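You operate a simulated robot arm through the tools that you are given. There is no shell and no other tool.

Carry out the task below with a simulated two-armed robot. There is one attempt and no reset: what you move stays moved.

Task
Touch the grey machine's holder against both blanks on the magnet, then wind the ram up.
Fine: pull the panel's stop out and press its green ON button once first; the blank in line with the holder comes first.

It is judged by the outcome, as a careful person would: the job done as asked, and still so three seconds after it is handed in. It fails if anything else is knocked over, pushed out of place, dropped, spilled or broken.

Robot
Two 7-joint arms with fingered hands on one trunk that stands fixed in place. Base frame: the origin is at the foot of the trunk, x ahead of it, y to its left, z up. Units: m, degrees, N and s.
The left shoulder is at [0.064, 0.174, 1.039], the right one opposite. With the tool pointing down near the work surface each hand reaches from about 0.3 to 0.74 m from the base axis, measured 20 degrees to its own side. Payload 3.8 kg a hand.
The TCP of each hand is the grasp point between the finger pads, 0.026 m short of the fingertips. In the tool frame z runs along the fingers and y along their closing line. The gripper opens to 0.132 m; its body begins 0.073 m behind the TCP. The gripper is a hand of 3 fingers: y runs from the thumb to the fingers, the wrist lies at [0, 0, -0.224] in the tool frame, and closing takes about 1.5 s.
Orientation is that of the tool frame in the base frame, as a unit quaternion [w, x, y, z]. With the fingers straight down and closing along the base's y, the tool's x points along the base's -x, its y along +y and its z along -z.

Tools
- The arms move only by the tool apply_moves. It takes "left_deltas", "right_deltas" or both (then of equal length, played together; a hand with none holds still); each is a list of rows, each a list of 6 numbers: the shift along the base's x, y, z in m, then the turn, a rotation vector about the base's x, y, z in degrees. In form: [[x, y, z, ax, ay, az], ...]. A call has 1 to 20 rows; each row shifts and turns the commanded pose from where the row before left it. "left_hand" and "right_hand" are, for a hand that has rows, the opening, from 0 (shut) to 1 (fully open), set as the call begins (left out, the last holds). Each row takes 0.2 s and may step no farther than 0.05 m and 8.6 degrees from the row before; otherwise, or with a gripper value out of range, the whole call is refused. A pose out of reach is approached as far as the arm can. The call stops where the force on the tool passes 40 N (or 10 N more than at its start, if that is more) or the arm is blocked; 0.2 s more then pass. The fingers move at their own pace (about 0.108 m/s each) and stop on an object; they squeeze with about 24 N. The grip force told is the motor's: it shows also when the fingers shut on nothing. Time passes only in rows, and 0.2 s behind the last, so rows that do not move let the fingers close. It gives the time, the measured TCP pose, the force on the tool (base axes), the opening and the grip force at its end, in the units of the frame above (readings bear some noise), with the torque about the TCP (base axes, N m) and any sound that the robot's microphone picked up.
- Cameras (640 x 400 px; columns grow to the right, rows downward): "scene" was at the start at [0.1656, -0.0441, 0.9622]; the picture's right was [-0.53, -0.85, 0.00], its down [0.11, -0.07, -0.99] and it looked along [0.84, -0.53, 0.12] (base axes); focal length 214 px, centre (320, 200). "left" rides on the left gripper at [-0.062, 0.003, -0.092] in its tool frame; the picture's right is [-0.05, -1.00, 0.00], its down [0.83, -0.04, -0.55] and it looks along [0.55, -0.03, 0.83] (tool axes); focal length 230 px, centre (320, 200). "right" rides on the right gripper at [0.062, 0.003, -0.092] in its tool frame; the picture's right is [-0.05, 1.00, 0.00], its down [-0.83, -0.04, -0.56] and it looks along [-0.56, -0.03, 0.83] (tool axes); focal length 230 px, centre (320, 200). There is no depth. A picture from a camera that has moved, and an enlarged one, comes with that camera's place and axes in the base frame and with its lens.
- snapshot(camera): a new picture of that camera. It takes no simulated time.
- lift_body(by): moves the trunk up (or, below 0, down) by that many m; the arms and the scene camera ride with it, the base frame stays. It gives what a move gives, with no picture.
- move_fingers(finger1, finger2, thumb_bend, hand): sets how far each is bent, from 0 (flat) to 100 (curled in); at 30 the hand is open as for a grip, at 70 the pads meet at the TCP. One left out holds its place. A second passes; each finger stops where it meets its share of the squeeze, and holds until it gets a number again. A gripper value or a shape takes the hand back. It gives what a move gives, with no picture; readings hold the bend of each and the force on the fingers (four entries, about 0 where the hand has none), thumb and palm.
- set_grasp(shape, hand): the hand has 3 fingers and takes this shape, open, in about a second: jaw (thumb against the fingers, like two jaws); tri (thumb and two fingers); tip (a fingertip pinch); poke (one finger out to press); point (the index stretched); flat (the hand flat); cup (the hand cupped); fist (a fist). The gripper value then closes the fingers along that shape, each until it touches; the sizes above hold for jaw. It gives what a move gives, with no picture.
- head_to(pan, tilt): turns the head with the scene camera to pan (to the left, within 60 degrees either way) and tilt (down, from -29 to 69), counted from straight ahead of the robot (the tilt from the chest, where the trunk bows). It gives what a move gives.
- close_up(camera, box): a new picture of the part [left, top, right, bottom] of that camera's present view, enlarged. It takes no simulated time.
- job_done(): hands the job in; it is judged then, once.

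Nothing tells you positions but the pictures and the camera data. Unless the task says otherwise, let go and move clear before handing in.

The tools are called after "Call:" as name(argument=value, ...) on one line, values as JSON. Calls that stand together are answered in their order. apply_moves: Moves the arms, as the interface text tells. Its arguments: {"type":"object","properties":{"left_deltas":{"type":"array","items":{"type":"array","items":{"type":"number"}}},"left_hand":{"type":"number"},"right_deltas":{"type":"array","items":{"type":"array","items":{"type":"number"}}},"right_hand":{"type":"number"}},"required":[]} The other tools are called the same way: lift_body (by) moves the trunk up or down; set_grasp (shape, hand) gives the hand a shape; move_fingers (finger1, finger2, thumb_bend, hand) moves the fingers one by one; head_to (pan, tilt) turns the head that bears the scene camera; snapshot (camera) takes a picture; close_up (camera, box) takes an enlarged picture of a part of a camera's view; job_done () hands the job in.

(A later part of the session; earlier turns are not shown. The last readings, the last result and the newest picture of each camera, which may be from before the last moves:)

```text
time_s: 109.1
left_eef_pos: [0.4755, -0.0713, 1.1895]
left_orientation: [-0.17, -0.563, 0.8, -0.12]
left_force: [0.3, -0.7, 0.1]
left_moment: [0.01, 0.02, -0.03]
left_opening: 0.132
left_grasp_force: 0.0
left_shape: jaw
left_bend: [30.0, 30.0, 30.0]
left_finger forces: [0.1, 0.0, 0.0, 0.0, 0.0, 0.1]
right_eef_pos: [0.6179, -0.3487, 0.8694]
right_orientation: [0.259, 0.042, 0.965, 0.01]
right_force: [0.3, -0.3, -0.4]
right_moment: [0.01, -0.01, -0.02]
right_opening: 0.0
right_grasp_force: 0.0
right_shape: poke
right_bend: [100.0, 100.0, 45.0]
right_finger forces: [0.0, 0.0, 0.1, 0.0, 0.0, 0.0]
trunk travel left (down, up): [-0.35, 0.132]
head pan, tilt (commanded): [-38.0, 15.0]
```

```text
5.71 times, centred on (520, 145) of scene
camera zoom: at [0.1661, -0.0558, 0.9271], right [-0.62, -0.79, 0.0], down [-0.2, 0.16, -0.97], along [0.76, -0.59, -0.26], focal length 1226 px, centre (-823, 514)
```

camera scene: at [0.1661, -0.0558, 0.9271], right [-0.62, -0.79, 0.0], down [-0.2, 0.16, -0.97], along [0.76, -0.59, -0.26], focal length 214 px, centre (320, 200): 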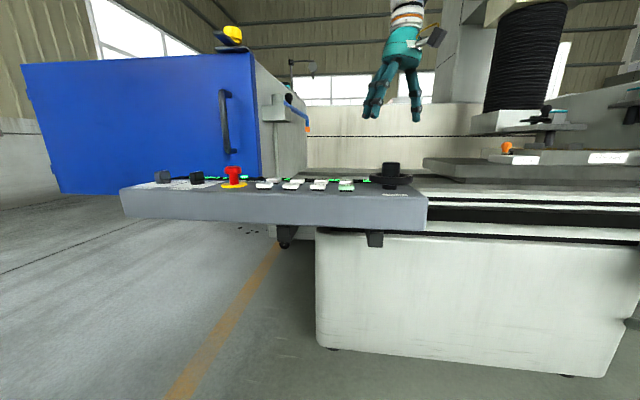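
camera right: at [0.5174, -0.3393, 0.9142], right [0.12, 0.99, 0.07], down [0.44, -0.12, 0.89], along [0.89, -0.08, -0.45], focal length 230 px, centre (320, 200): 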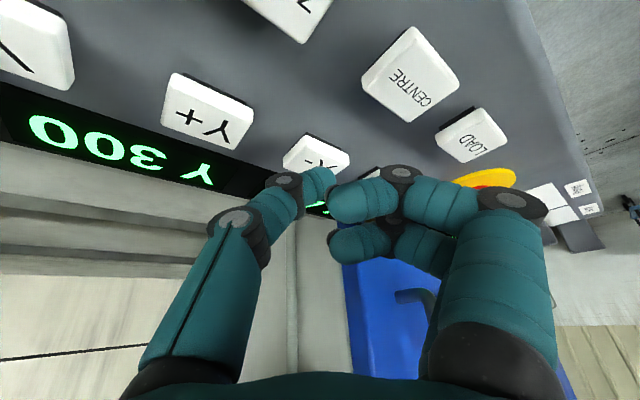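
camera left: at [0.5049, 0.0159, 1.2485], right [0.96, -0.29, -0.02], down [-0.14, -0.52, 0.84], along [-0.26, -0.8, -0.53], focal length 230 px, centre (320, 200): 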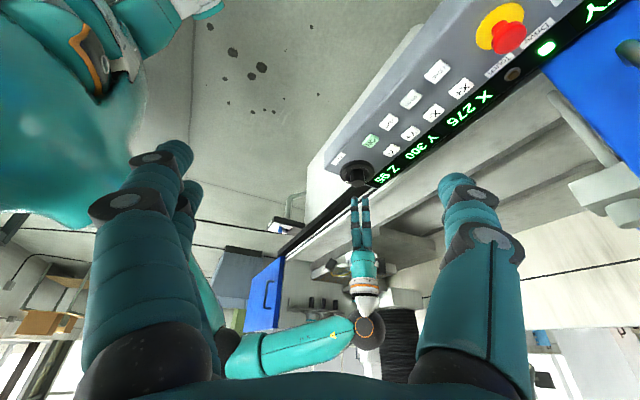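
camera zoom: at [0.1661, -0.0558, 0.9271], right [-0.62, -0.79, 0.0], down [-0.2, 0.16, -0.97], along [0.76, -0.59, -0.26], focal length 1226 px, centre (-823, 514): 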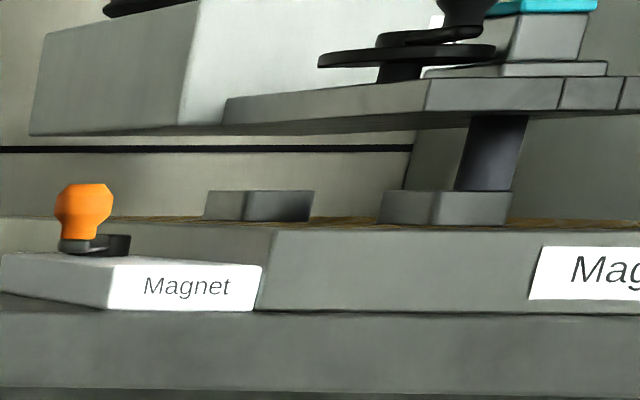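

Call:
apply_moves(right_deltas=[[0, 0, 0, 0, 0, 0]])

Call:
close_up(camera="left", box=[390, 0, 570, 140])

Call:
close_up(camera="scene", box=[470, 110, 570, 180])

```text
time_s: 109.5
left_eef_pos: [0.4763, -0.0725, 1.1898]
left_orientation: [-0.17, -0.563, 0.8, -0.12]
left_force: [0.5, 0.2, 0.2]
left_moment: [-0.01, 0.02, 0.02]
left_opening: 0.1317
left_grasp_force: 0.1
left_shape: jaw
left_bend: [30.0, 30.0, 30.0]
left_finger forces: [0.0, 0.0, 0.0, 0.1, 0.0, 0.0]
right_eef_pos: [0.6173, -0.3482, 0.869]
right_orientation: [0.26, 0.042, 0.965, 0.011]
right_force: [-0.6, 0.8, 0.6]
right_moment: [0.01, 0.02, -0.03]
right_opening: 0.0001
right_grasp_force: 0.1
right_shape: poke
right_bend: [100.0, 100.0, 45.0]
right_finger forces: [0.1, 0.0, 0.0, 0.0, 0.1, 0.1]
trunk travel left (down, up): [-0.35, 0.132]
head pan, tilt (commanded): [-38.0, 15.0]
```

```text
2.86 times, centred on (480, 70) of left
camera zoom: at [0.5049, 0.0159, 1.2485], right [0.96, -0.29, -0.02], down [-0.14, -0.52, 0.84], along [-0.26, -0.8, -0.53], focal length 657 px, centre (-137, 571)
```

zoom: 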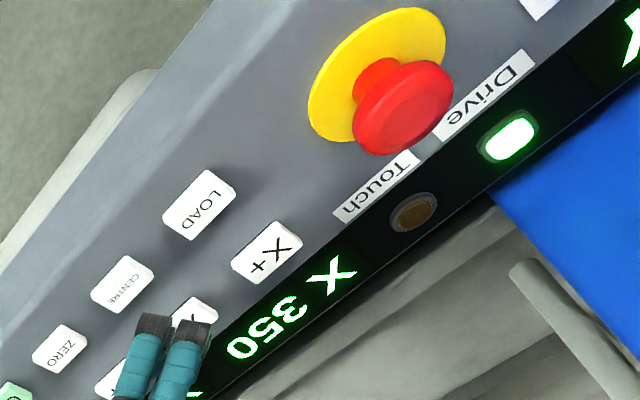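

```text
5.71 times, centred on (520, 145) of scene
camera zoom: at [0.1662, -0.0558, 0.9271], right [-0.62, -0.79, 0.0], down [-0.2, 0.16, -0.97], along [0.76, -0.59, -0.26], focal length 1226 px, centre (-823, 514)
```

zoom: 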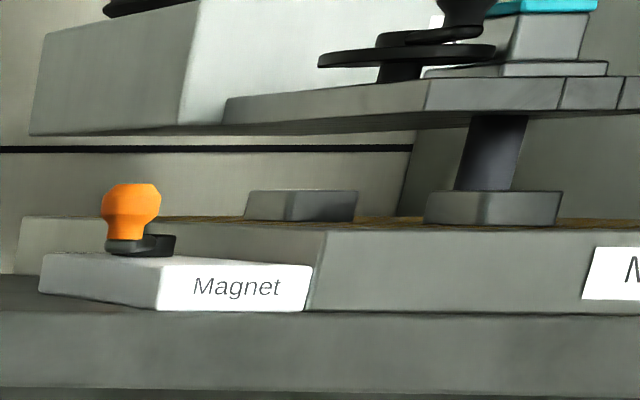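

Call:
apply_moves(right_deltas=[[0, 0, 0, 0, 0, 0], [0, 0, 0, 0, 0, 0]])

Call:
close_up(camera="left", box=[390, 0, 570, 140])

Call:
close_up(camera="scene", box=[470, 110, 570, 180])

```text
time_s: 110.1
left_eef_pos: [0.4769, -0.0721, 1.1896]
left_orientation: [-0.17, -0.563, 0.799, -0.12]
left_force: [0.5, -0.3, -0.1]
left_moment: [0.0, -0.02, -0.03]
left_opening: 0.1319
left_grasp_force: 0.0
left_shape: jaw
left_bend: [30.0, 30.0, 30.0]
left_finger forces: [0.0, 0.0, 0.0, 0.1, 0.0, 0.0]
right_eef_pos: [0.6179, -0.3484, 0.8691]
right_orientation: [0.259, 0.043, 0.965, 0.01]
right_force: [-0.5, -0.8, -0.6]
right_moment: [0.03, -0.01, -0.01]
right_opening: 0.0001
right_grasp_force: 0.0
right_shape: poke
right_bend: [100.0, 100.0, 45.0]
right_finger forces: [0.1, 0.0, 0.0, 0.1, 0.0, 0.1]
trunk travel left (down, up): [-0.35, 0.132]
head pan, tilt (commanded): [-38.0, 15.0]
```

```text
2.86 times, centred on (480, 70) of left
camera zoom: at [0.5049, 0.0158, 1.2485], right [0.96, -0.29, -0.02], down [-0.14, -0.52, 0.84], along [-0.26, -0.8, -0.53], focal length 657 px, centre (-137, 571)
```

zoom: 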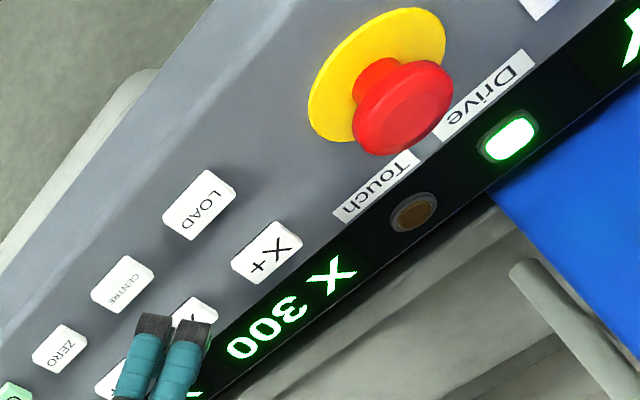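

```text
5.71 times, centred on (520, 145) of scene
camera zoom: at [0.1662, -0.0558, 0.9271], right [-0.62, -0.79, 0.0], down [-0.2, 0.16, -0.97], along [0.76, -0.59, -0.26], focal length 1226 px, centre (-823, 514)
```

zoom: 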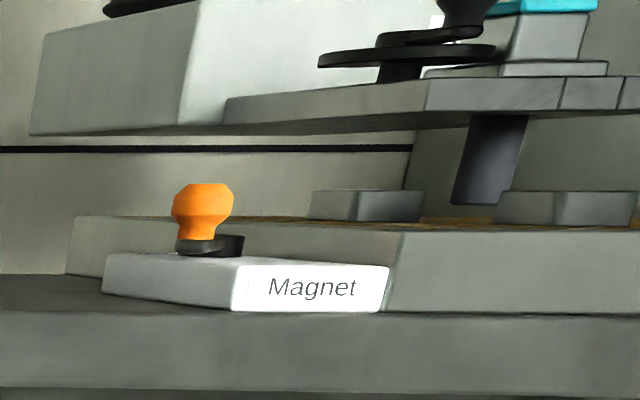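

Call:
apply_moves(right_deltas=[[0, 0, 0, 0, 0, 0]])

Call:
close_up(camera="left", box=[390, 0, 570, 140])

Call:
close_up(camera="scene", box=[470, 110, 570, 180])

```text
time_s: 110.5
left_eef_pos: [0.4766, -0.0725, 1.1894]
left_orientation: [-0.17, -0.563, 0.8, -0.12]
left_force: [0.8, -0.7, 0.5]
left_moment: [-0.01, 0.0, 0.03]
left_opening: 0.1319
left_grasp_force: 0.1
left_shape: jaw
left_bend: [30.0, 30.0, 30.0]
left_finger forces: [0.0, 0.0, 0.1, 0.1, 0.0, 0.0]
right_eef_pos: [0.6173, -0.3479, 0.8699]
right_orientation: [0.259, 0.042, 0.965, 0.01]
right_force: [0.7, -0.7, 0.0]
right_moment: [0.03, 0.0, 0.01]
right_opening: 0.0
right_grasp_force: 0.1
right_shape: poke
right_bend: [100.0, 100.0, 45.0]
right_finger forces: [0.0, 0.1, 0.0, 0.0, 0.1, 0.0]
trunk travel left (down, up): [-0.35, 0.132]
head pan, tilt (commanded): [-38.0, 15.0]
```

```text
2.86 times, centred on (480, 70) of left
camera zoom: at [0.5049, 0.0159, 1.2485], right [0.96, -0.29, -0.02], down [-0.14, -0.52, 0.84], along [-0.26, -0.8, -0.53], focal length 657 px, centre (-137, 571)
```

zoom: 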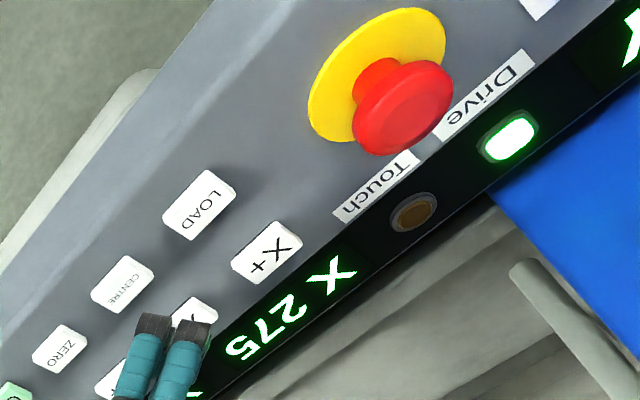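

```text
5.71 times, centred on (520, 145) of scene
camera zoom: at [0.1662, -0.0558, 0.9271], right [-0.62, -0.79, 0.0], down [-0.2, 0.16, -0.97], along [0.76, -0.59, -0.26], focal length 1226 px, centre (-823, 514)
```

zoom: 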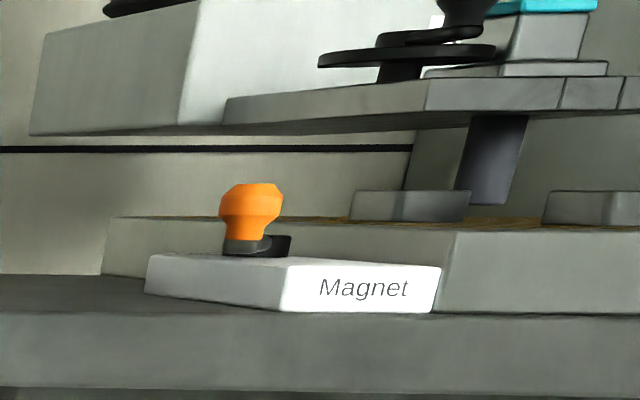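

Call:
apply_moves(right_deltas=[[0, 0, 0, 0, 0, 0]])

Call:
close_up(camera="left", box=[390, 0, 570, 140])

Call:
close_up(camera="scene", box=[470, 110, 570, 180])

```text
time_s: 110.9
left_eef_pos: [0.4771, -0.0728, 1.1886]
left_orientation: [-0.17, -0.563, 0.8, -0.12]
left_force: [0.4, -0.2, -0.2]
left_moment: [0.03, -0.02, 0.03]
left_opening: 0.1318
left_grasp_force: 0.2
left_shape: jaw
left_bend: [30.0, 30.0, 30.0]
left_finger forces: [0.1, 0.0, 0.1, 0.0, 0.1, 0.0]
right_eef_pos: [0.6167, -0.3471, 0.8684]
right_orientation: [0.259, 0.042, 0.965, 0.012]
right_force: [-0.1, 0.7, -0.6]
right_moment: [0.0, -0.01, -0.01]
right_opening: 0.0
right_grasp_force: 0.0
right_shape: poke
right_bend: [100.0, 100.0, 45.0]
right_finger forces: [0.1, 0.1, 0.0, 0.0, 0.0, 0.0]
trunk travel left (down, up): [-0.35, 0.132]
head pan, tilt (commanded): [-38.0, 15.0]
```

```text
2.86 times, centred on (480, 70) of left
camera zoom: at [0.5049, 0.0159, 1.2485], right [0.96, -0.29, -0.02], down [-0.14, -0.52, 0.84], along [-0.26, -0.8, -0.53], focal length 657 px, centre (-137, 571)
```

zoom: 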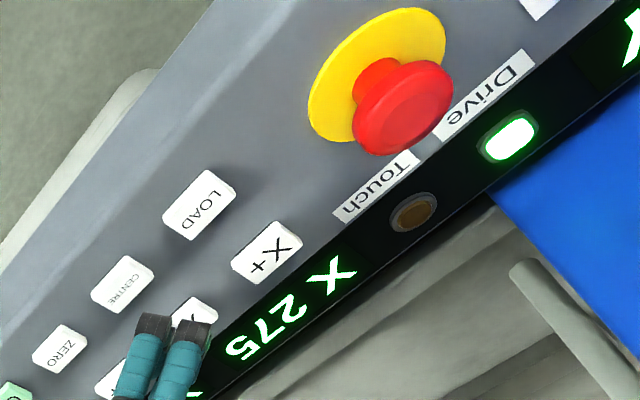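

```text
5.71 times, centred on (520, 145) of scene
camera zoom: at [0.1662, -0.0558, 0.9271], right [-0.62, -0.79, 0.0], down [-0.2, 0.16, -0.97], along [0.76, -0.59, -0.26], focal length 1226 px, centre (-823, 514)
```

zoom: 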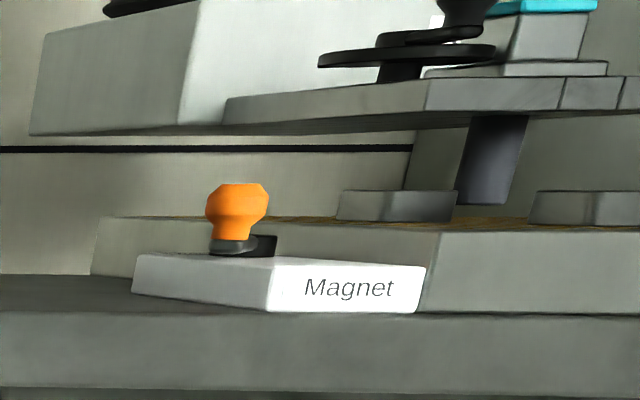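

The table touched MILD and is now backing off on its own, which confirms the touch-sensing drive. I'll let it settle and verify MILD hasn't shifted.

Call:
apply_moves(right_deltas=[[0, 0, 0.01, 0, 0, 0], [0, 0, 0, 0, 0, 0], [0, 0, 0, 0, 0, 0], [0, 0, 0, 0, 0, 0], [0, 0, 0, 0, 0, 0]])

Call:
close_up(camera="left", box=[390, 0, 570, 140])

Call:
close_up(camera="scene", box=[480, 100, 600, 180])

Call:
close_up(camera="left", box=[290, 215, 440, 310])

```text
time_s: 112.1
left_eef_pos: [0.4764, -0.0703, 1.1893]
left_orientation: [-0.17, -0.564, 0.8, -0.12]
left_force: [-0.1, -0.3, 1.0]
left_moment: [0.03, 0.0, -0.02]
left_opening: 0.1318
left_grasp_force: 0.1
left_shape: jaw
left_bend: [30.0, 30.0, 30.0]
left_finger forces: [0.0, 0.0, 0.0, 0.0, 0.0, 0.1]
right_eef_pos: [0.6152, -0.3486, 0.8791]
right_orientation: [0.258, 0.042, 0.965, 0.011]
right_force: [0.0, 0.1, -0.3]
right_moment: [0.01, -0.03, -0.02]
right_opening: 0.0003
right_grasp_force: 0.0
right_shape: poke
right_bend: [100.0, 100.0, 45.0]
right_finger forces: [0.1, 0.1, 0.1, 0.0, 0.0, 0.0]
trunk travel left (down, up): [-0.35, 0.132]
head pan, tilt (commanded): [-38.0, 15.0]
```

```text
2.86 times, centred on (480, 70) of left
camera zoom: at [0.5049, 0.0159, 1.2485], right [0.96, -0.29, -0.02], down [-0.14, -0.52, 0.84], along [-0.26, -0.8, -0.53], focal length 657 px, centre (-137, 571)
```

zoom: 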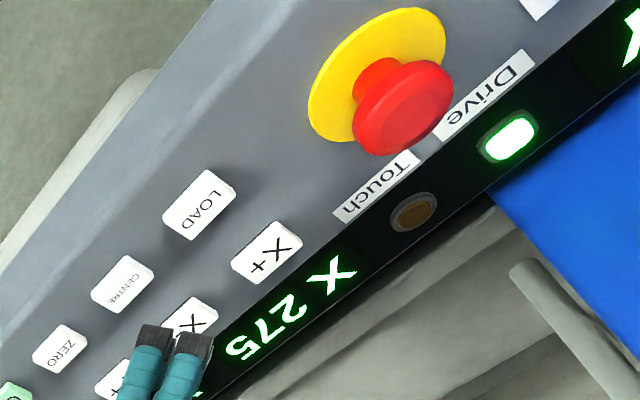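

```text
5.00 times, centred on (540, 140) of scene
camera zoom: at [0.1661, -0.0558, 0.9271], right [-0.62, -0.79, 0.0], down [-0.2, 0.16, -0.97], along [0.76, -0.59, -0.26], focal length 1072 px, centre (-780, 500)
```

zoom: 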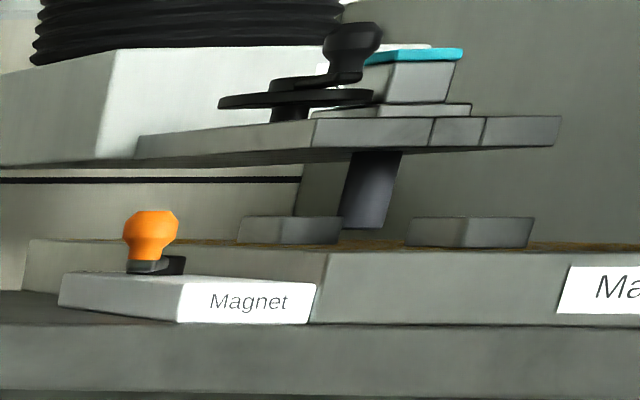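

```text
4.21 times, centred on (365, 262) of left
camera zoom: at [0.5049, 0.0159, 1.2485], right [0.96, -0.29, -0.02], down [-0.14, -0.52, 0.84], along [-0.26, -0.8, -0.53], focal length 969 px, centre (130, -63)
```

zoom: 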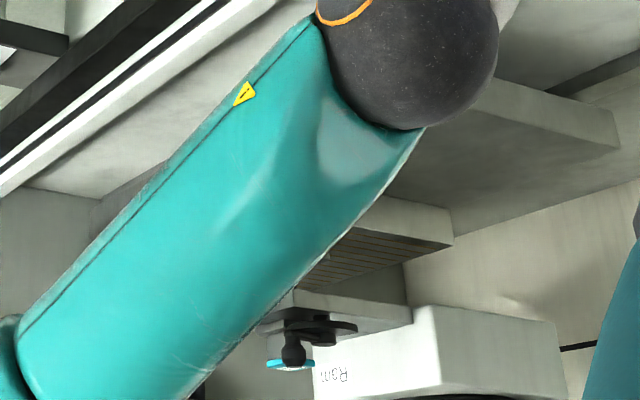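

MILD is touched and unmoved, and the drive has backed off to X 275, which lines the rod up with HARD along Y. Next I'll go to the Y- key.

Call:
apply_moves(right_deltas=[[-0.01, -0.01, 0.02, 0, 0, 0], [-0.026, -0.0265, 0.01, 0, 0, 0], [-0.026, -0.0265, 0, 0, 0, 0], [-0.026, -0.0265, 0, 0, 0, 0], [0, 0, -0.02, 0, 0, 0]])

Call:
snapshot(camera="right")

Call:
close_up(camera="left", box=[290, 215, 440, 310])

```text
time_s: 113.3
left_eef_pos: [0.4775, -0.0723, 1.1899]
left_orientation: [-0.17, -0.564, 0.799, -0.119]
left_force: [-0.5, -0.5, -0.4]
left_moment: [0.0, -0.01, 0.0]
left_opening: 0.1319
left_grasp_force: 0.0
left_shape: jaw
left_bend: [30.0, 30.0, 30.0]
left_finger forces: [0.1, 0.0, 0.0, 0.1, 0.1, 0.1]
right_eef_pos: [0.5293, -0.436, 0.8848]
right_orientation: [0.259, 0.042, 0.965, 0.011]
right_force: [0.4, -0.1, 0.3]
right_moment: [-0.03, 0.01, 0.01]
right_opening: 0.0001
right_grasp_force: 0.1
right_shape: poke
right_bend: [100.0, 100.0, 45.0]
right_finger forces: [0.0, 0.1, 0.1, 0.0, 0.0, 0.0]
trunk travel left (down, up): [-0.35, 0.132]
head pan, tilt (commanded): [-38.0, 15.0]
```

```text
taken
camera right: at [0.4295, -0.4269, 0.9342], right [0.12, 0.99, 0.07], down [0.44, -0.11, 0.89], along [0.89, -0.08, -0.45], focal length 230 px, centre (320, 200)
```

right: 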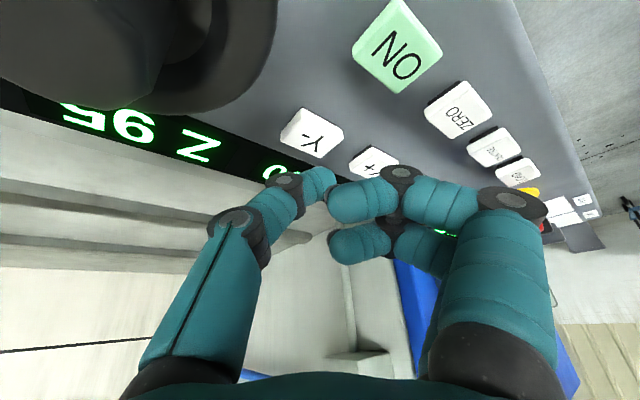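

```text
4.21 times, centred on (365, 262) of left
camera zoom: at [0.5058, 0.0162, 1.2481], right [0.96, -0.29, -0.02], down [-0.14, -0.52, 0.84], along [-0.26, -0.8, -0.53], focal length 969 px, centre (130, -63)
```

zoom: 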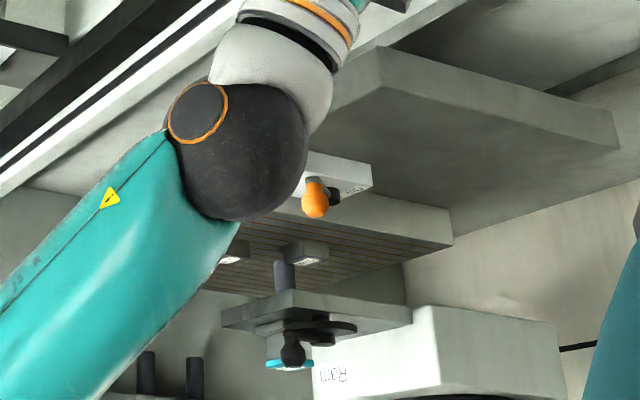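

Both blanks and the rod are visible to the left camera now. Y- sits near (0.535, -0.438); I'll line up and press it once.

Call:
apply_moves(right_deltas=[[-0.004, -0.001, -0.01, 0, 0, 0], [-0.0025, -0.001, -0.0095, 0, 0, 0], [0, 0, 0, 0, 0, 0]])

Call:
snapshot(camera="right")

```text
time_s: 114.1
left_eef_pos: [0.4775, -0.0732, 1.1893]
left_orientation: [-0.17, -0.563, 0.8, -0.119]
left_force: [0.2, 0.1, -0.4]
left_moment: [-0.03, 0.02, -0.03]
left_opening: 0.132
left_grasp_force: 0.1
left_shape: jaw
left_bend: [30.0, 30.0, 30.0]
left_finger forces: [0.0, 0.0, 0.0, 0.0, 0.0, 0.0]
right_eef_pos: [0.5215, -0.4383, 0.8669]
right_orientation: [0.258, 0.043, 0.965, 0.01]
right_force: [0.0, 0.7, 0.2]
right_moment: [0.01, -0.02, -0.01]
right_opening: 0.0001
right_grasp_force: 0.0
right_shape: poke
right_bend: [100.0, 100.0, 45.0]
right_finger forces: [0.0, 0.0, 0.1, 0.1, 0.0, 0.1]
trunk travel left (down, up): [-0.35, 0.132]
head pan, tilt (commanded): [-38.0, 15.0]
```

```text
taken
camera right: at [0.4228, -0.4295, 0.9166], right [0.12, 0.99, 0.07], down [0.44, -0.11, 0.89], along [0.89, -0.08, -0.45], focal length 230 px, centre (320, 200)
```

right: 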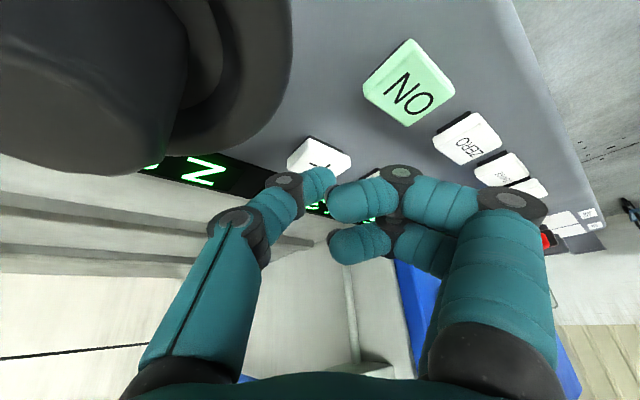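

Call:
apply_moves(right_deltas=[[0, 0, -0.0125, 0, 0, 0], [0, 0, 0.02, 0, 0, 0]])

Call:
close_up(camera="left", box=[310, 0, 570, 200])

Call:
close_up(camera="left", box=[290, 215, 440, 310])

Call:
close_up(camera="scene", box=[480, 100, 600, 180])

```text
time_s: 114.7
left_eef_pos: [0.4754, -0.0716, 1.1907]
left_orientation: [-0.17, -0.564, 0.8, -0.119]
left_force: [-0.4, 0.5, -0.6]
left_moment: [-0.02, 0.01, 0.01]
left_opening: 0.1321
left_grasp_force: 0.0
left_shape: jaw
left_bend: [30.0, 30.0, 30.0]
left_finger forces: [0.0, 0.0, 0.1, 0.0, 0.0, 0.1]
right_eef_pos: [0.5208, -0.4374, 0.8745]
right_orientation: [0.26, 0.042, 0.965, 0.01]
right_force: [0.0, 0.2, -0.1]
right_moment: [0.0, 0.0, 0.01]
right_opening: 0.0
right_grasp_force: 0.0
right_shape: poke
right_bend: [100.0, 100.0, 45.0]
right_finger forces: [0.0, 0.1, 0.0, 0.1, 0.1, 0.1]
trunk travel left (down, up): [-0.35, 0.132]
head pan, tilt (commanded): [-38.0, 15.0]
heard: click
```

```text
2.00 times, centred on (440, 100) of left
camera zoom: at [0.5043, 0.0161, 1.2489], right [0.96, -0.29, -0.02], down [-0.14, -0.52, 0.84], along [-0.26, -0.8, -0.53], focal length 460 px, centre (80, 400)
```

zoom: 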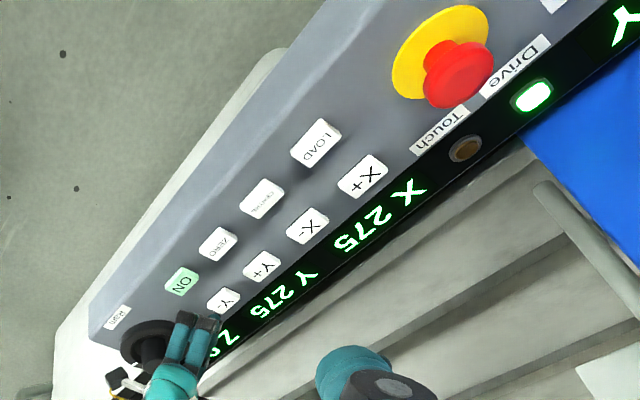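

```text
4.21 times, centred on (365, 262) of left
camera zoom: at [0.5043, 0.0161, 1.2489], right [0.96, -0.29, -0.02], down [-0.14, -0.52, 0.84], along [-0.26, -0.8, -0.53], focal length 969 px, centre (130, -63)
```

zoom: 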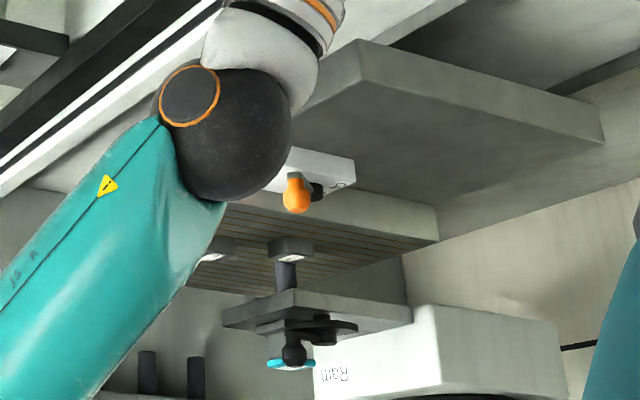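

```text
5.00 times, centred on (540, 140) of scene
camera zoom: at [0.1657, -0.0556, 0.9272], right [-0.62, -0.79, 0.0], down [-0.2, 0.16, -0.97], along [0.76, -0.59, -0.26], focal length 1072 px, centre (-780, 500)
```

zoom: 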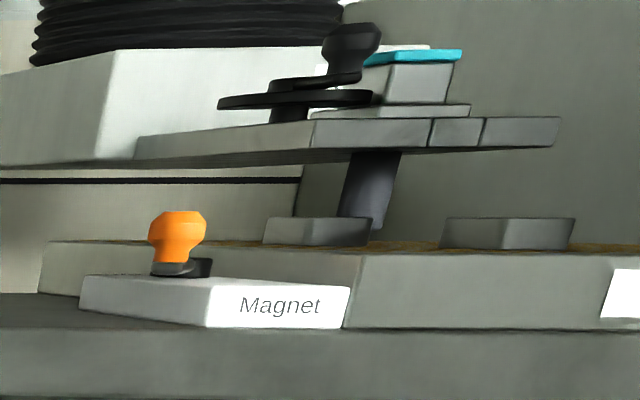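

Y- moves the rod away from HARD (toward the back), so Y+ is the key I need; it reverses harmlessly. I'll move over and press Y+.

Call:
apply_moves(right_deltas=[[0.0235, 0.0217, 0.003, 0, 0, 0], [0.0235, 0.0217, -0.006, 0, 0, 0], [0, 0, -0.005, 0, 0, 0], [0, 0, 0, 0, 0, 0]])

Call:
snapshot(camera="right")

Call:
close_up(camera="left", box=[310, 0, 570, 200])

Call:
close_up(camera="scene", box=[480, 100, 600, 180])

```text
time_s: 115.7
left_eef_pos: [0.4762, -0.0727, 1.1905]
left_orientation: [-0.17, -0.563, 0.8, -0.119]
left_force: [-0.2, 0.6, -0.1]
left_moment: [0.01, -0.05, -0.02]
left_opening: 0.1321
left_grasp_force: 0.1
left_shape: jaw
left_bend: [30.0, 30.0, 30.0]
left_finger forces: [0.0, 0.0, 0.0, 0.1, 0.0, 0.0]
right_eef_pos: [0.57, -0.3959, 0.8685]
right_orientation: [0.259, 0.042, 0.965, 0.011]
right_force: [0.2, 0.1, -0.4]
right_moment: [-0.04, -0.01, 0.02]
right_opening: 0.0001
right_grasp_force: 0.1
right_shape: poke
right_bend: [100.0, 100.0, 45.0]
right_finger forces: [0.0, 0.0, 0.1, 0.0, 0.0, 0.1]
trunk travel left (down, up): [-0.35, 0.132]
head pan, tilt (commanded): [-38.0, 15.0]
```

```text
taken
camera right: at [0.4708, -0.3866, 0.9175], right [0.12, 0.99, 0.07], down [0.44, -0.11, 0.89], along [0.89, -0.08, -0.45], focal length 230 px, centre (320, 200)
```

right: 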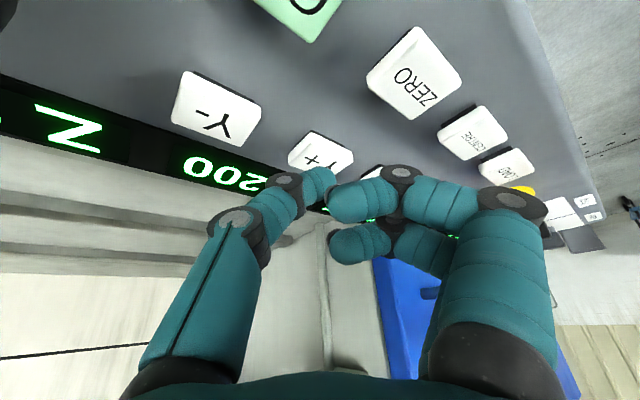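

```text
2.00 times, centred on (440, 100) of left
camera zoom: at [0.505, 0.0158, 1.2485], right [0.96, -0.29, -0.02], down [-0.14, -0.52, 0.84], along [-0.26, -0.8, -0.53], focal length 460 px, centre (80, 400)
```

zoom: 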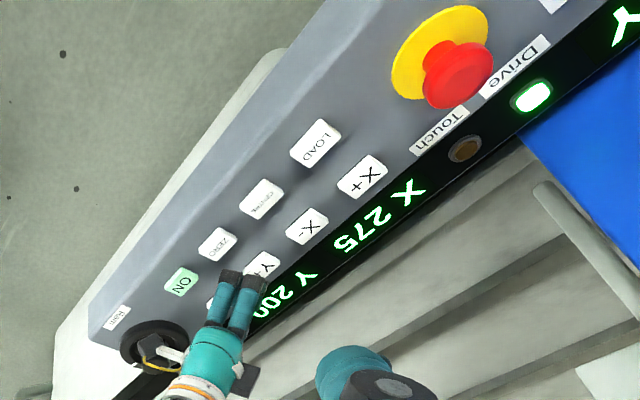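

```text
5.00 times, centred on (540, 140) of scene
camera zoom: at [0.1662, -0.0558, 0.927], right [-0.62, -0.79, 0.0], down [-0.2, 0.16, -0.97], along [0.76, -0.59, -0.26], focal length 1072 px, centre (-780, 500)
```

zoom: 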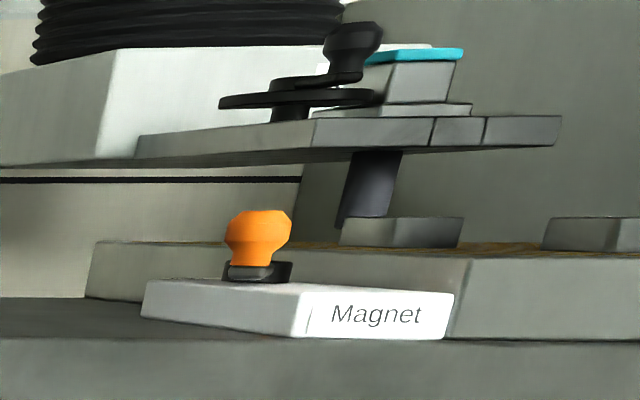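

Call:
apply_moves(right_deltas=[[-0.001, 0, -0.014, 0, 0, 0], [0, 0, 0.02, 0, 0, 0]])

Call:
close_up(camera="left", box=[310, 0, 570, 200])

Call:
close_up(camera="scene", box=[480, 100, 600, 180])

```text
time_s: 116.3
left_eef_pos: [0.4749, -0.073, 1.1893]
left_orientation: [-0.17, -0.564, 0.799, -0.12]
left_force: [0.4, -0.5, 0.4]
left_moment: [0.01, -0.03, -0.03]
left_opening: 0.1319
left_grasp_force: 0.2
left_shape: jaw
left_bend: [30.0, 30.0, 30.0]
left_finger forces: [0.0, 0.0, 0.0, 0.1, 0.0, 0.0]
right_eef_pos: [0.5671, -0.3952, 0.8754]
right_orientation: [0.258, 0.043, 0.965, 0.011]
right_force: [0.0, 0.2, 0.5]
right_moment: [0.01, -0.01, 0.0]
right_opening: 0.0001
right_grasp_force: 0.0
right_shape: poke
right_bend: [100.0, 100.0, 45.0]
right_finger forces: [0.0, 0.0, 0.1, 0.0, 0.0, 0.0]
trunk travel left (down, up): [-0.35, 0.132]
head pan, tilt (commanded): [-38.0, 15.0]
heard: click
```

```text
2.00 times, centred on (440, 100) of left
camera zoom: at [0.5043, 0.0161, 1.2489], right [0.96, -0.29, -0.02], down [-0.14, -0.52, 0.84], along [-0.26, -0.8, -0.53], focal length 460 px, centre (80, 400)
```

zoom: 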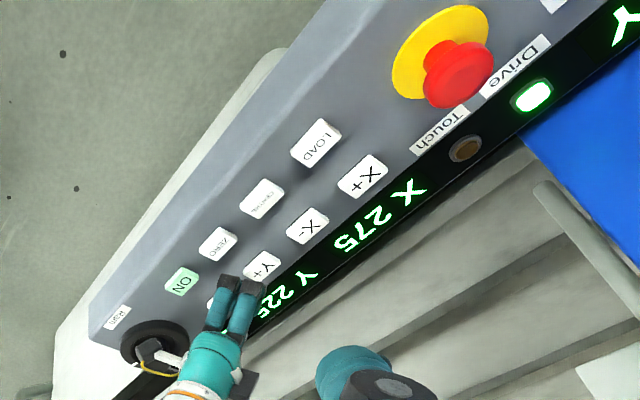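

```text
5.00 times, centred on (540, 140) of scene
camera zoom: at [0.1657, -0.0556, 0.9272], right [-0.62, -0.79, 0.0], down [-0.2, 0.16, -0.97], along [0.76, -0.59, -0.26], focal length 1072 px, centre (-780, 500)
```

zoom: 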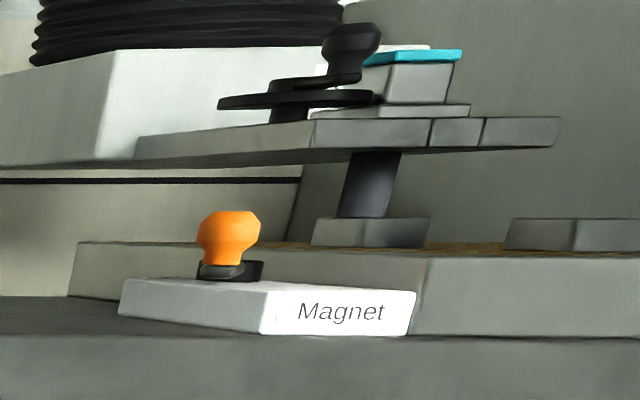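

Reversed: Y is rising and HARD now approaches the rod. I'll watch until it touches.

Call:
apply_moves(right_deltas=[[0, 0, 0.005, 0, 0, 0], [0, 0, 0, 0, 0, 0], [0, 0, 0, 0, 0, 0], [0, 0, 0, 0, 0, 0], [0, 0, 0, 0, 0, 0]])

Call:
close_up(camera="left", box=[310, 0, 570, 200])

Call:
close_up(camera="scene", box=[480, 100, 600, 180])

Call:
close_up(camera="left", box=[290, 215, 440, 310])

```text
time_s: 117.5
left_eef_pos: [0.4755, -0.072, 1.1904]
left_orientation: [-0.17, -0.563, 0.8, -0.12]
left_force: [-0.8, 0.0, 0.1]
left_moment: [-0.02, 0.03, 0.0]
left_opening: 0.132
left_grasp_force: 0.0
left_shape: jaw
left_bend: [30.0, 30.0, 30.0]
left_finger forces: [0.0, 0.1, 0.0, 0.0, 0.1, 0.0]
right_eef_pos: [0.5663, -0.3947, 0.8792]
right_orientation: [0.259, 0.043, 0.965, 0.01]
right_force: [-0.6, 0.3, 0.2]
right_moment: [0.02, 0.0, -0.02]
right_opening: 0.0001
right_grasp_force: 0.1
right_shape: poke
right_bend: [100.0, 100.0, 45.0]
right_finger forces: [0.0, 0.0, 0.0, 0.0, 0.0, 0.0]
trunk travel left (down, up): [-0.35, 0.132]
head pan, tilt (commanded): [-38.0, 15.0]
```

```text
2.00 times, centred on (440, 100) of left
camera zoom: at [0.5049, 0.0159, 1.2485], right [0.96, -0.29, -0.02], down [-0.14, -0.52, 0.84], along [-0.26, -0.8, -0.53], focal length 460 px, centre (80, 400)
```

zoom: 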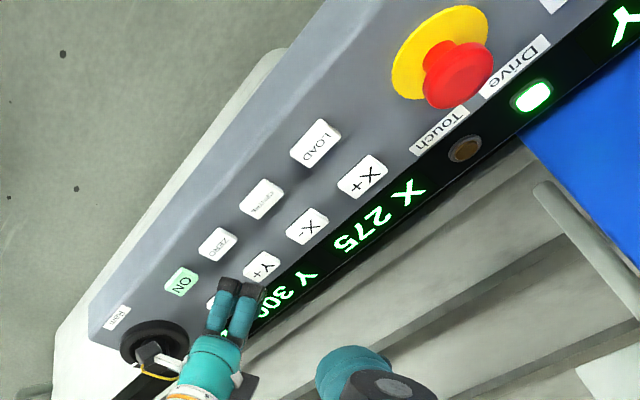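

```text
5.00 times, centred on (540, 140) of scene
camera zoom: at [0.1661, -0.0558, 0.9271], right [-0.62, -0.79, 0.0], down [-0.2, 0.16, -0.97], along [0.76, -0.59, -0.26], focal length 1072 px, centre (-780, 500)
```

zoom: 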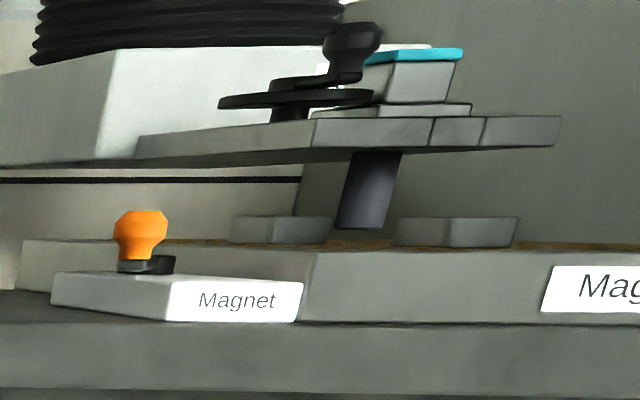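

```text
4.21 times, centred on (365, 262) of left
camera zoom: at [0.5049, 0.0159, 1.2485], right [0.96, -0.29, -0.02], down [-0.14, -0.52, 0.84], along [-0.26, -0.8, -0.53], focal length 969 px, centre (130, -63)
```

zoom: 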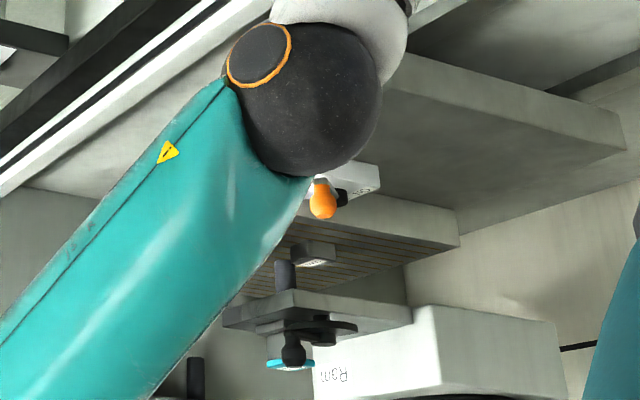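

Call:
apply_moves(right_deltas=[[0, 0, 0, 0, 0, 0], [0, 0, 0, 0, 0, 0]])

Call:
close_up(camera="left", box=[310, 0, 570, 200])

Call:
close_up(camera="scene", box=[480, 100, 600, 180])

```text
time_s: 118.1
left_eef_pos: [0.476, -0.0724, 1.1898]
left_orientation: [-0.169, -0.563, 0.8, -0.119]
left_force: [-0.3, -0.1, -0.4]
left_moment: [0.01, 0.01, 0.03]
left_opening: 0.1319
left_grasp_force: 0.0
left_shape: jaw
left_bend: [30.0, 30.0, 30.0]
left_finger forces: [0.0, 0.0, 0.0, 0.1, 0.1, 0.1]
right_eef_pos: [0.5671, -0.3951, 0.879]
right_orientation: [0.259, 0.043, 0.965, 0.01]
right_force: [0.4, 0.1, 0.6]
right_moment: [0.0, 0.02, 0.04]
right_opening: 0.0002
right_grasp_force: 0.0
right_shape: poke
right_bend: [100.0, 100.0, 45.0]
right_finger forces: [0.0, 0.0, 0.1, 0.0, 0.0, 0.0]
trunk travel left (down, up): [-0.35, 0.132]
head pan, tilt (commanded): [-38.0, 15.0]
```

```text
2.00 times, centred on (440, 100) of left
camera zoom: at [0.5049, 0.0159, 1.2485], right [0.96, -0.29, -0.02], down [-0.14, -0.52, 0.84], along [-0.26, -0.8, -0.53], focal length 460 px, centre (80, 400)
```

zoom: 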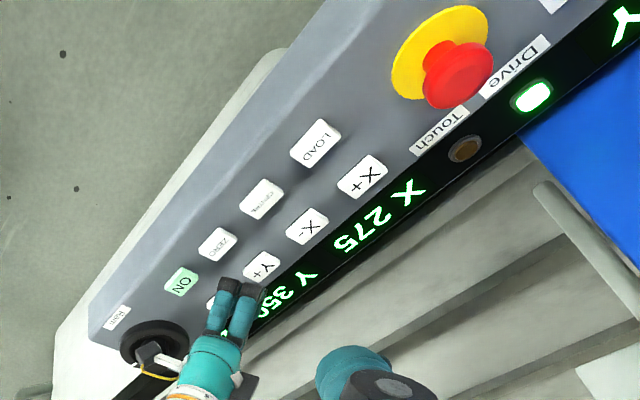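

```text
5.00 times, centred on (540, 140) of scene
camera zoom: at [0.1662, -0.0558, 0.9271], right [-0.62, -0.79, 0.0], down [-0.2, 0.16, -0.97], along [0.76, -0.59, -0.26], focal length 1072 px, centre (-780, 500)
```

zoom: 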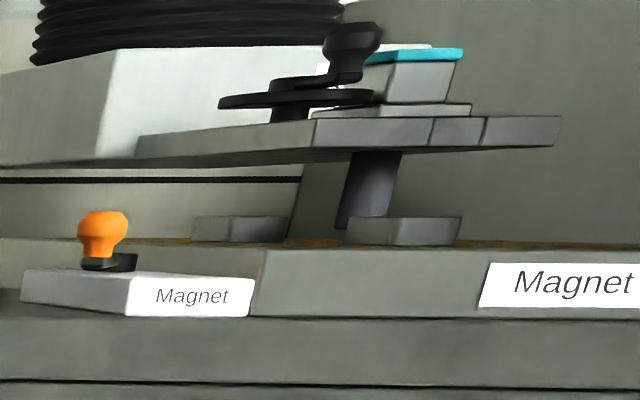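

Call:
apply_moves(right_deltas=[[0, 0, 0, 0, 0, 0]])

Call:
close_up(camera="left", box=[310, 0, 570, 200])

Call:
close_up(camera="scene", box=[480, 100, 600, 180])

```text
time_s: 118.5
left_eef_pos: [0.4772, -0.0729, 1.1892]
left_orientation: [-0.17, -0.563, 0.8, -0.119]
left_force: [0.3, -0.2, 0.1]
left_moment: [-0.02, 0.0, -0.01]
left_opening: 0.1322
left_grasp_force: 0.2
left_shape: jaw
left_bend: [30.0, 30.0, 30.0]
left_finger forces: [0.0, 0.0, 0.0, 0.0, 0.0, 0.0]
right_eef_pos: [0.568, -0.3946, 0.8791]
right_orientation: [0.259, 0.043, 0.965, 0.011]
right_force: [-0.2, -0.4, 0.3]
right_moment: [-0.01, 0.01, 0.0]
right_opening: 0.0
right_grasp_force: 0.0
right_shape: poke
right_bend: [100.0, 100.0, 45.0]
right_finger forces: [0.0, 0.0, 0.1, 0.0, 0.0, 0.0]
trunk travel left (down, up): [-0.35, 0.132]
head pan, tilt (commanded): [-38.0, 15.0]
```

```text
2.00 times, centred on (440, 100) of left
camera zoom: at [0.5049, 0.0159, 1.2485], right [0.96, -0.29, -0.02], down [-0.14, -0.52, 0.84], along [-0.26, -0.8, -0.53], focal length 460 px, centre (80, 400)
```

zoom: 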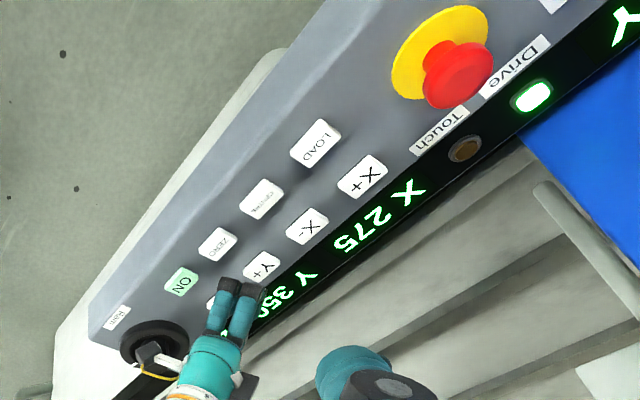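

```text
5.00 times, centred on (540, 140) of scene
camera zoom: at [0.1662, -0.0558, 0.9271], right [-0.62, -0.79, 0.0], down [-0.2, 0.16, -0.97], along [0.76, -0.59, -0.26], focal length 1072 px, centre (-780, 500)
```

zoom: 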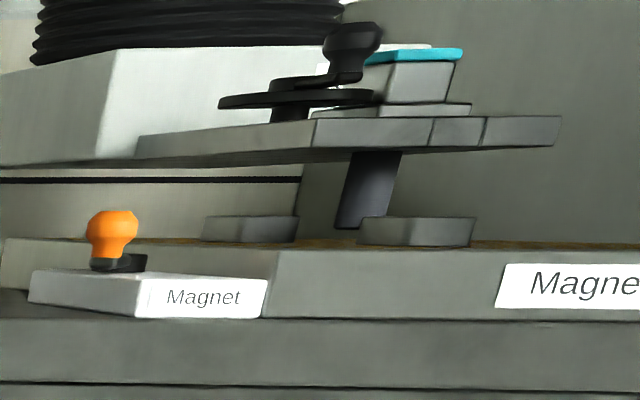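

HARD has been met and the drive is backing off again. I'll let it settle and compare both blanks.

Call:
apply_moves(right_deltas=[[0, 0, 0.02, 0, 0, 0], [-0.01, -0.01, 0.03, 0, 0, 0], [-0.02, -0.015, 0.03, 0, 0, 0], [0, 0, 0.02, 0, 0, 0], [0, 0, 0, 0, 0, 0], [0, 0, 0, 0, 0, 0]])

Call:
close_up(camera="left", box=[310, 0, 570, 200])

Call:
close_up(camera="scene", box=[480, 100, 600, 180])

Call:
close_up(camera="left", box=[290, 215, 440, 310])

```text
time_s: 119.9
left_eef_pos: [0.4771, -0.0725, 1.1902]
left_orientation: [-0.17, -0.563, 0.8, -0.119]
left_force: [1.3, 1.0, -0.8]
left_moment: [0.03, 0.03, 0.01]
left_opening: 0.1321
left_grasp_force: 0.2
left_shape: jaw
left_bend: [30.0, 30.0, 30.0]
left_finger forces: [0.0, 0.0, 0.1, 0.0, 0.0, 0.0]
right_eef_pos: [0.5386, -0.4186, 0.9789]
right_orientation: [0.259, 0.043, 0.965, 0.011]
right_force: [0.0, 0.1, -0.5]
right_moment: [0.01, 0.02, -0.01]
right_opening: 0.0
right_grasp_force: 0.1
right_shape: poke
right_bend: [100.0, 100.0, 45.0]
right_finger forces: [0.1, 0.0, 0.0, 0.0, 0.0, 0.0]
trunk travel left (down, up): [-0.35, 0.132]
head pan, tilt (commanded): [-38.0, 15.0]
```

```text
2.00 times, centred on (440, 100) of left
camera zoom: at [0.505, 0.016, 1.2485], right [0.96, -0.29, -0.02], down [-0.14, -0.52, 0.84], along [-0.26, -0.8, -0.53], focal length 460 px, centre (80, 400)
```

zoom: 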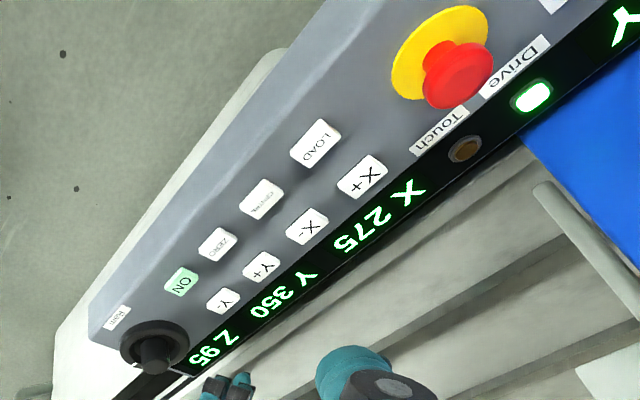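

```text
5.00 times, centred on (540, 140) of scene
camera zoom: at [0.1662, -0.0557, 0.9271], right [-0.62, -0.79, 0.0], down [-0.2, 0.16, -0.97], along [0.76, -0.59, -0.26], focal length 1072 px, centre (-780, 500)
```

zoom: 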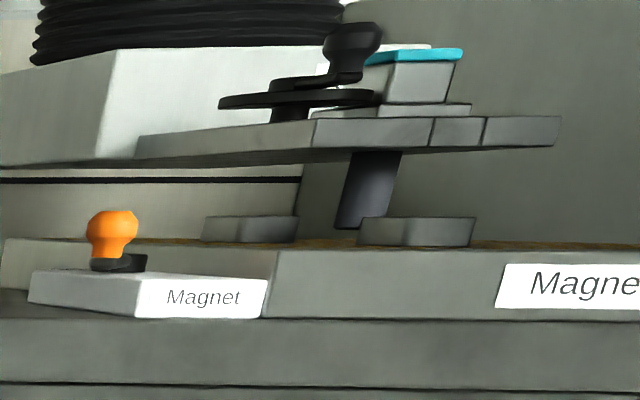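

```text
4.21 times, centred on (365, 262) of left
camera zoom: at [0.505, 0.016, 1.2485], right [0.96, -0.29, -0.02], down [-0.14, -0.52, 0.84], along [-0.26, -0.8, -0.53], focal length 969 px, centre (130, -63)
```

zoom: 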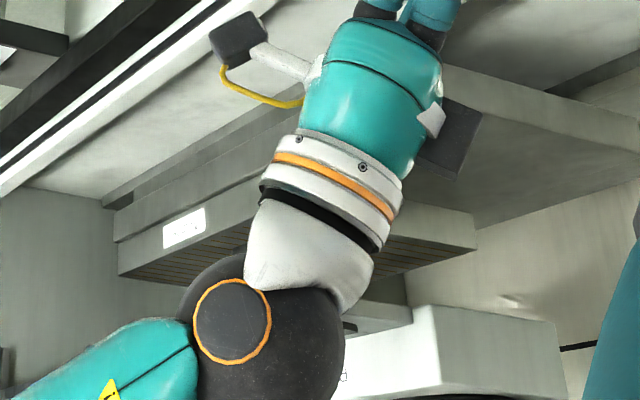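

Both blanks are touched and sit unmoved; the drive has stopped at X 275, Y 350. Now for the last part: I'll return to the wheel with the hand turned back so I can wind the ram up in long strokes.

Call:
apply_moves(right_deltas=[[-0.02, -0.015, 0.01, 0, 7, 0], [-0.023, -0.017, 0, 0, 7, 0], [-0.023, -0.017, 0, 0, 7, 0], [-0.024, -0.017, 0, 0, 7, 0], [0, 0, 0, 0, 0, -8], [0, 0, 0, 0, 0, -8], [0, 0, 0, 0, 0, -8], [0, 0, 0, 0, 0, -8], [0, 0, 0, 0, 0, -8]])

Call:
set_grasp(hand="right", shape="jaw")

Call:
snapshot(camera="right")

```text
time_s: 121.9
left_eef_pos: [0.4768, -0.0733, 1.1893]
left_orientation: [-0.171, -0.563, 0.8, -0.12]
left_force: [-0.1, -0.5, -0.5]
left_moment: [0.01, 0.02, 0.03]
left_opening: 0.1319
left_grasp_force: 0.1
left_shape: jaw
left_bend: [30.0, 30.0, 30.0]
left_finger forces: [0.0, 0.1, 0.0, 0.0, 0.1, 0.0]
right_eef_pos: [0.447, -0.4871, 0.9891]
right_orientation: [0.016, 0.384, 0.923, -0.006]
right_force: [-0.4, 0.0, -0.1]
right_moment: [0.01, -0.02, 0.02]
right_opening: 0.0
right_grasp_force: 0.1
right_shape: poke
right_bend: [100.0, 100.0, 45.0]
right_finger forces: [0.0, 0.0, 0.0, 0.0, 0.0, 0.0]
trunk travel left (down, up): [-0.35, 0.132]
head pan, tilt (commanded): [-38.0, 15.0]
```

```text
time_s: 122.8
left_eef_pos: [0.4763, -0.0719, 1.19]
left_orientation: [-0.17, -0.563, 0.8, -0.119]
left_force: [-0.4, -0.4, 0.6]
left_moment: [-0.01, -0.04, 0.0]
left_opening: 0.1318
left_grasp_force: 0.0
left_shape: jaw
left_bend: [30.0, 30.0, 30.0]
left_finger forces: [0.0, 0.0, 0.0, 0.0, 0.1, 0.1]
right_eef_pos: [0.4466, -0.4866, 0.9885]
right_orientation: [0.018, 0.382, 0.924, -0.006]
right_force: [0.2, -0.4, 0.1]
right_moment: [0.0, -0.01, 0.02]
right_opening: 0.132
right_grasp_force: 0.1
right_shape: jaw
right_bend: [30.0, 30.0, 30.0]
right_finger forces: [0.0, 0.0, 0.1, 0.0, 0.0, 0.0]
trunk travel left (down, up): [-0.35, 0.132]
head pan, tilt (commanded): [-38.0, 15.0]
```

```text
taken
camera right: at [0.4027, -0.4385, 1.0793], right [0.74, 0.67, 0.0], down [0.54, -0.6, 0.58], along [0.39, -0.43, -0.81], focal length 230 px, centre (320, 200)
```

right: 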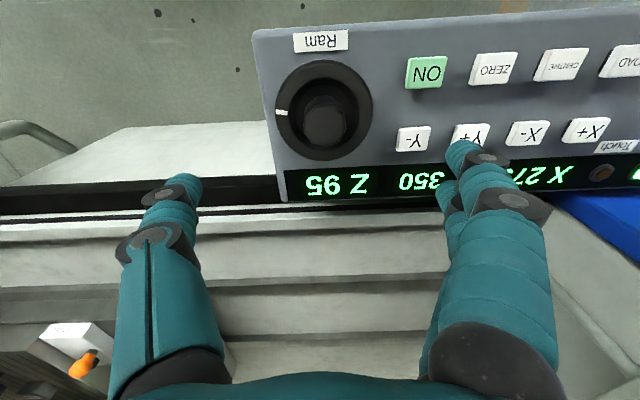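

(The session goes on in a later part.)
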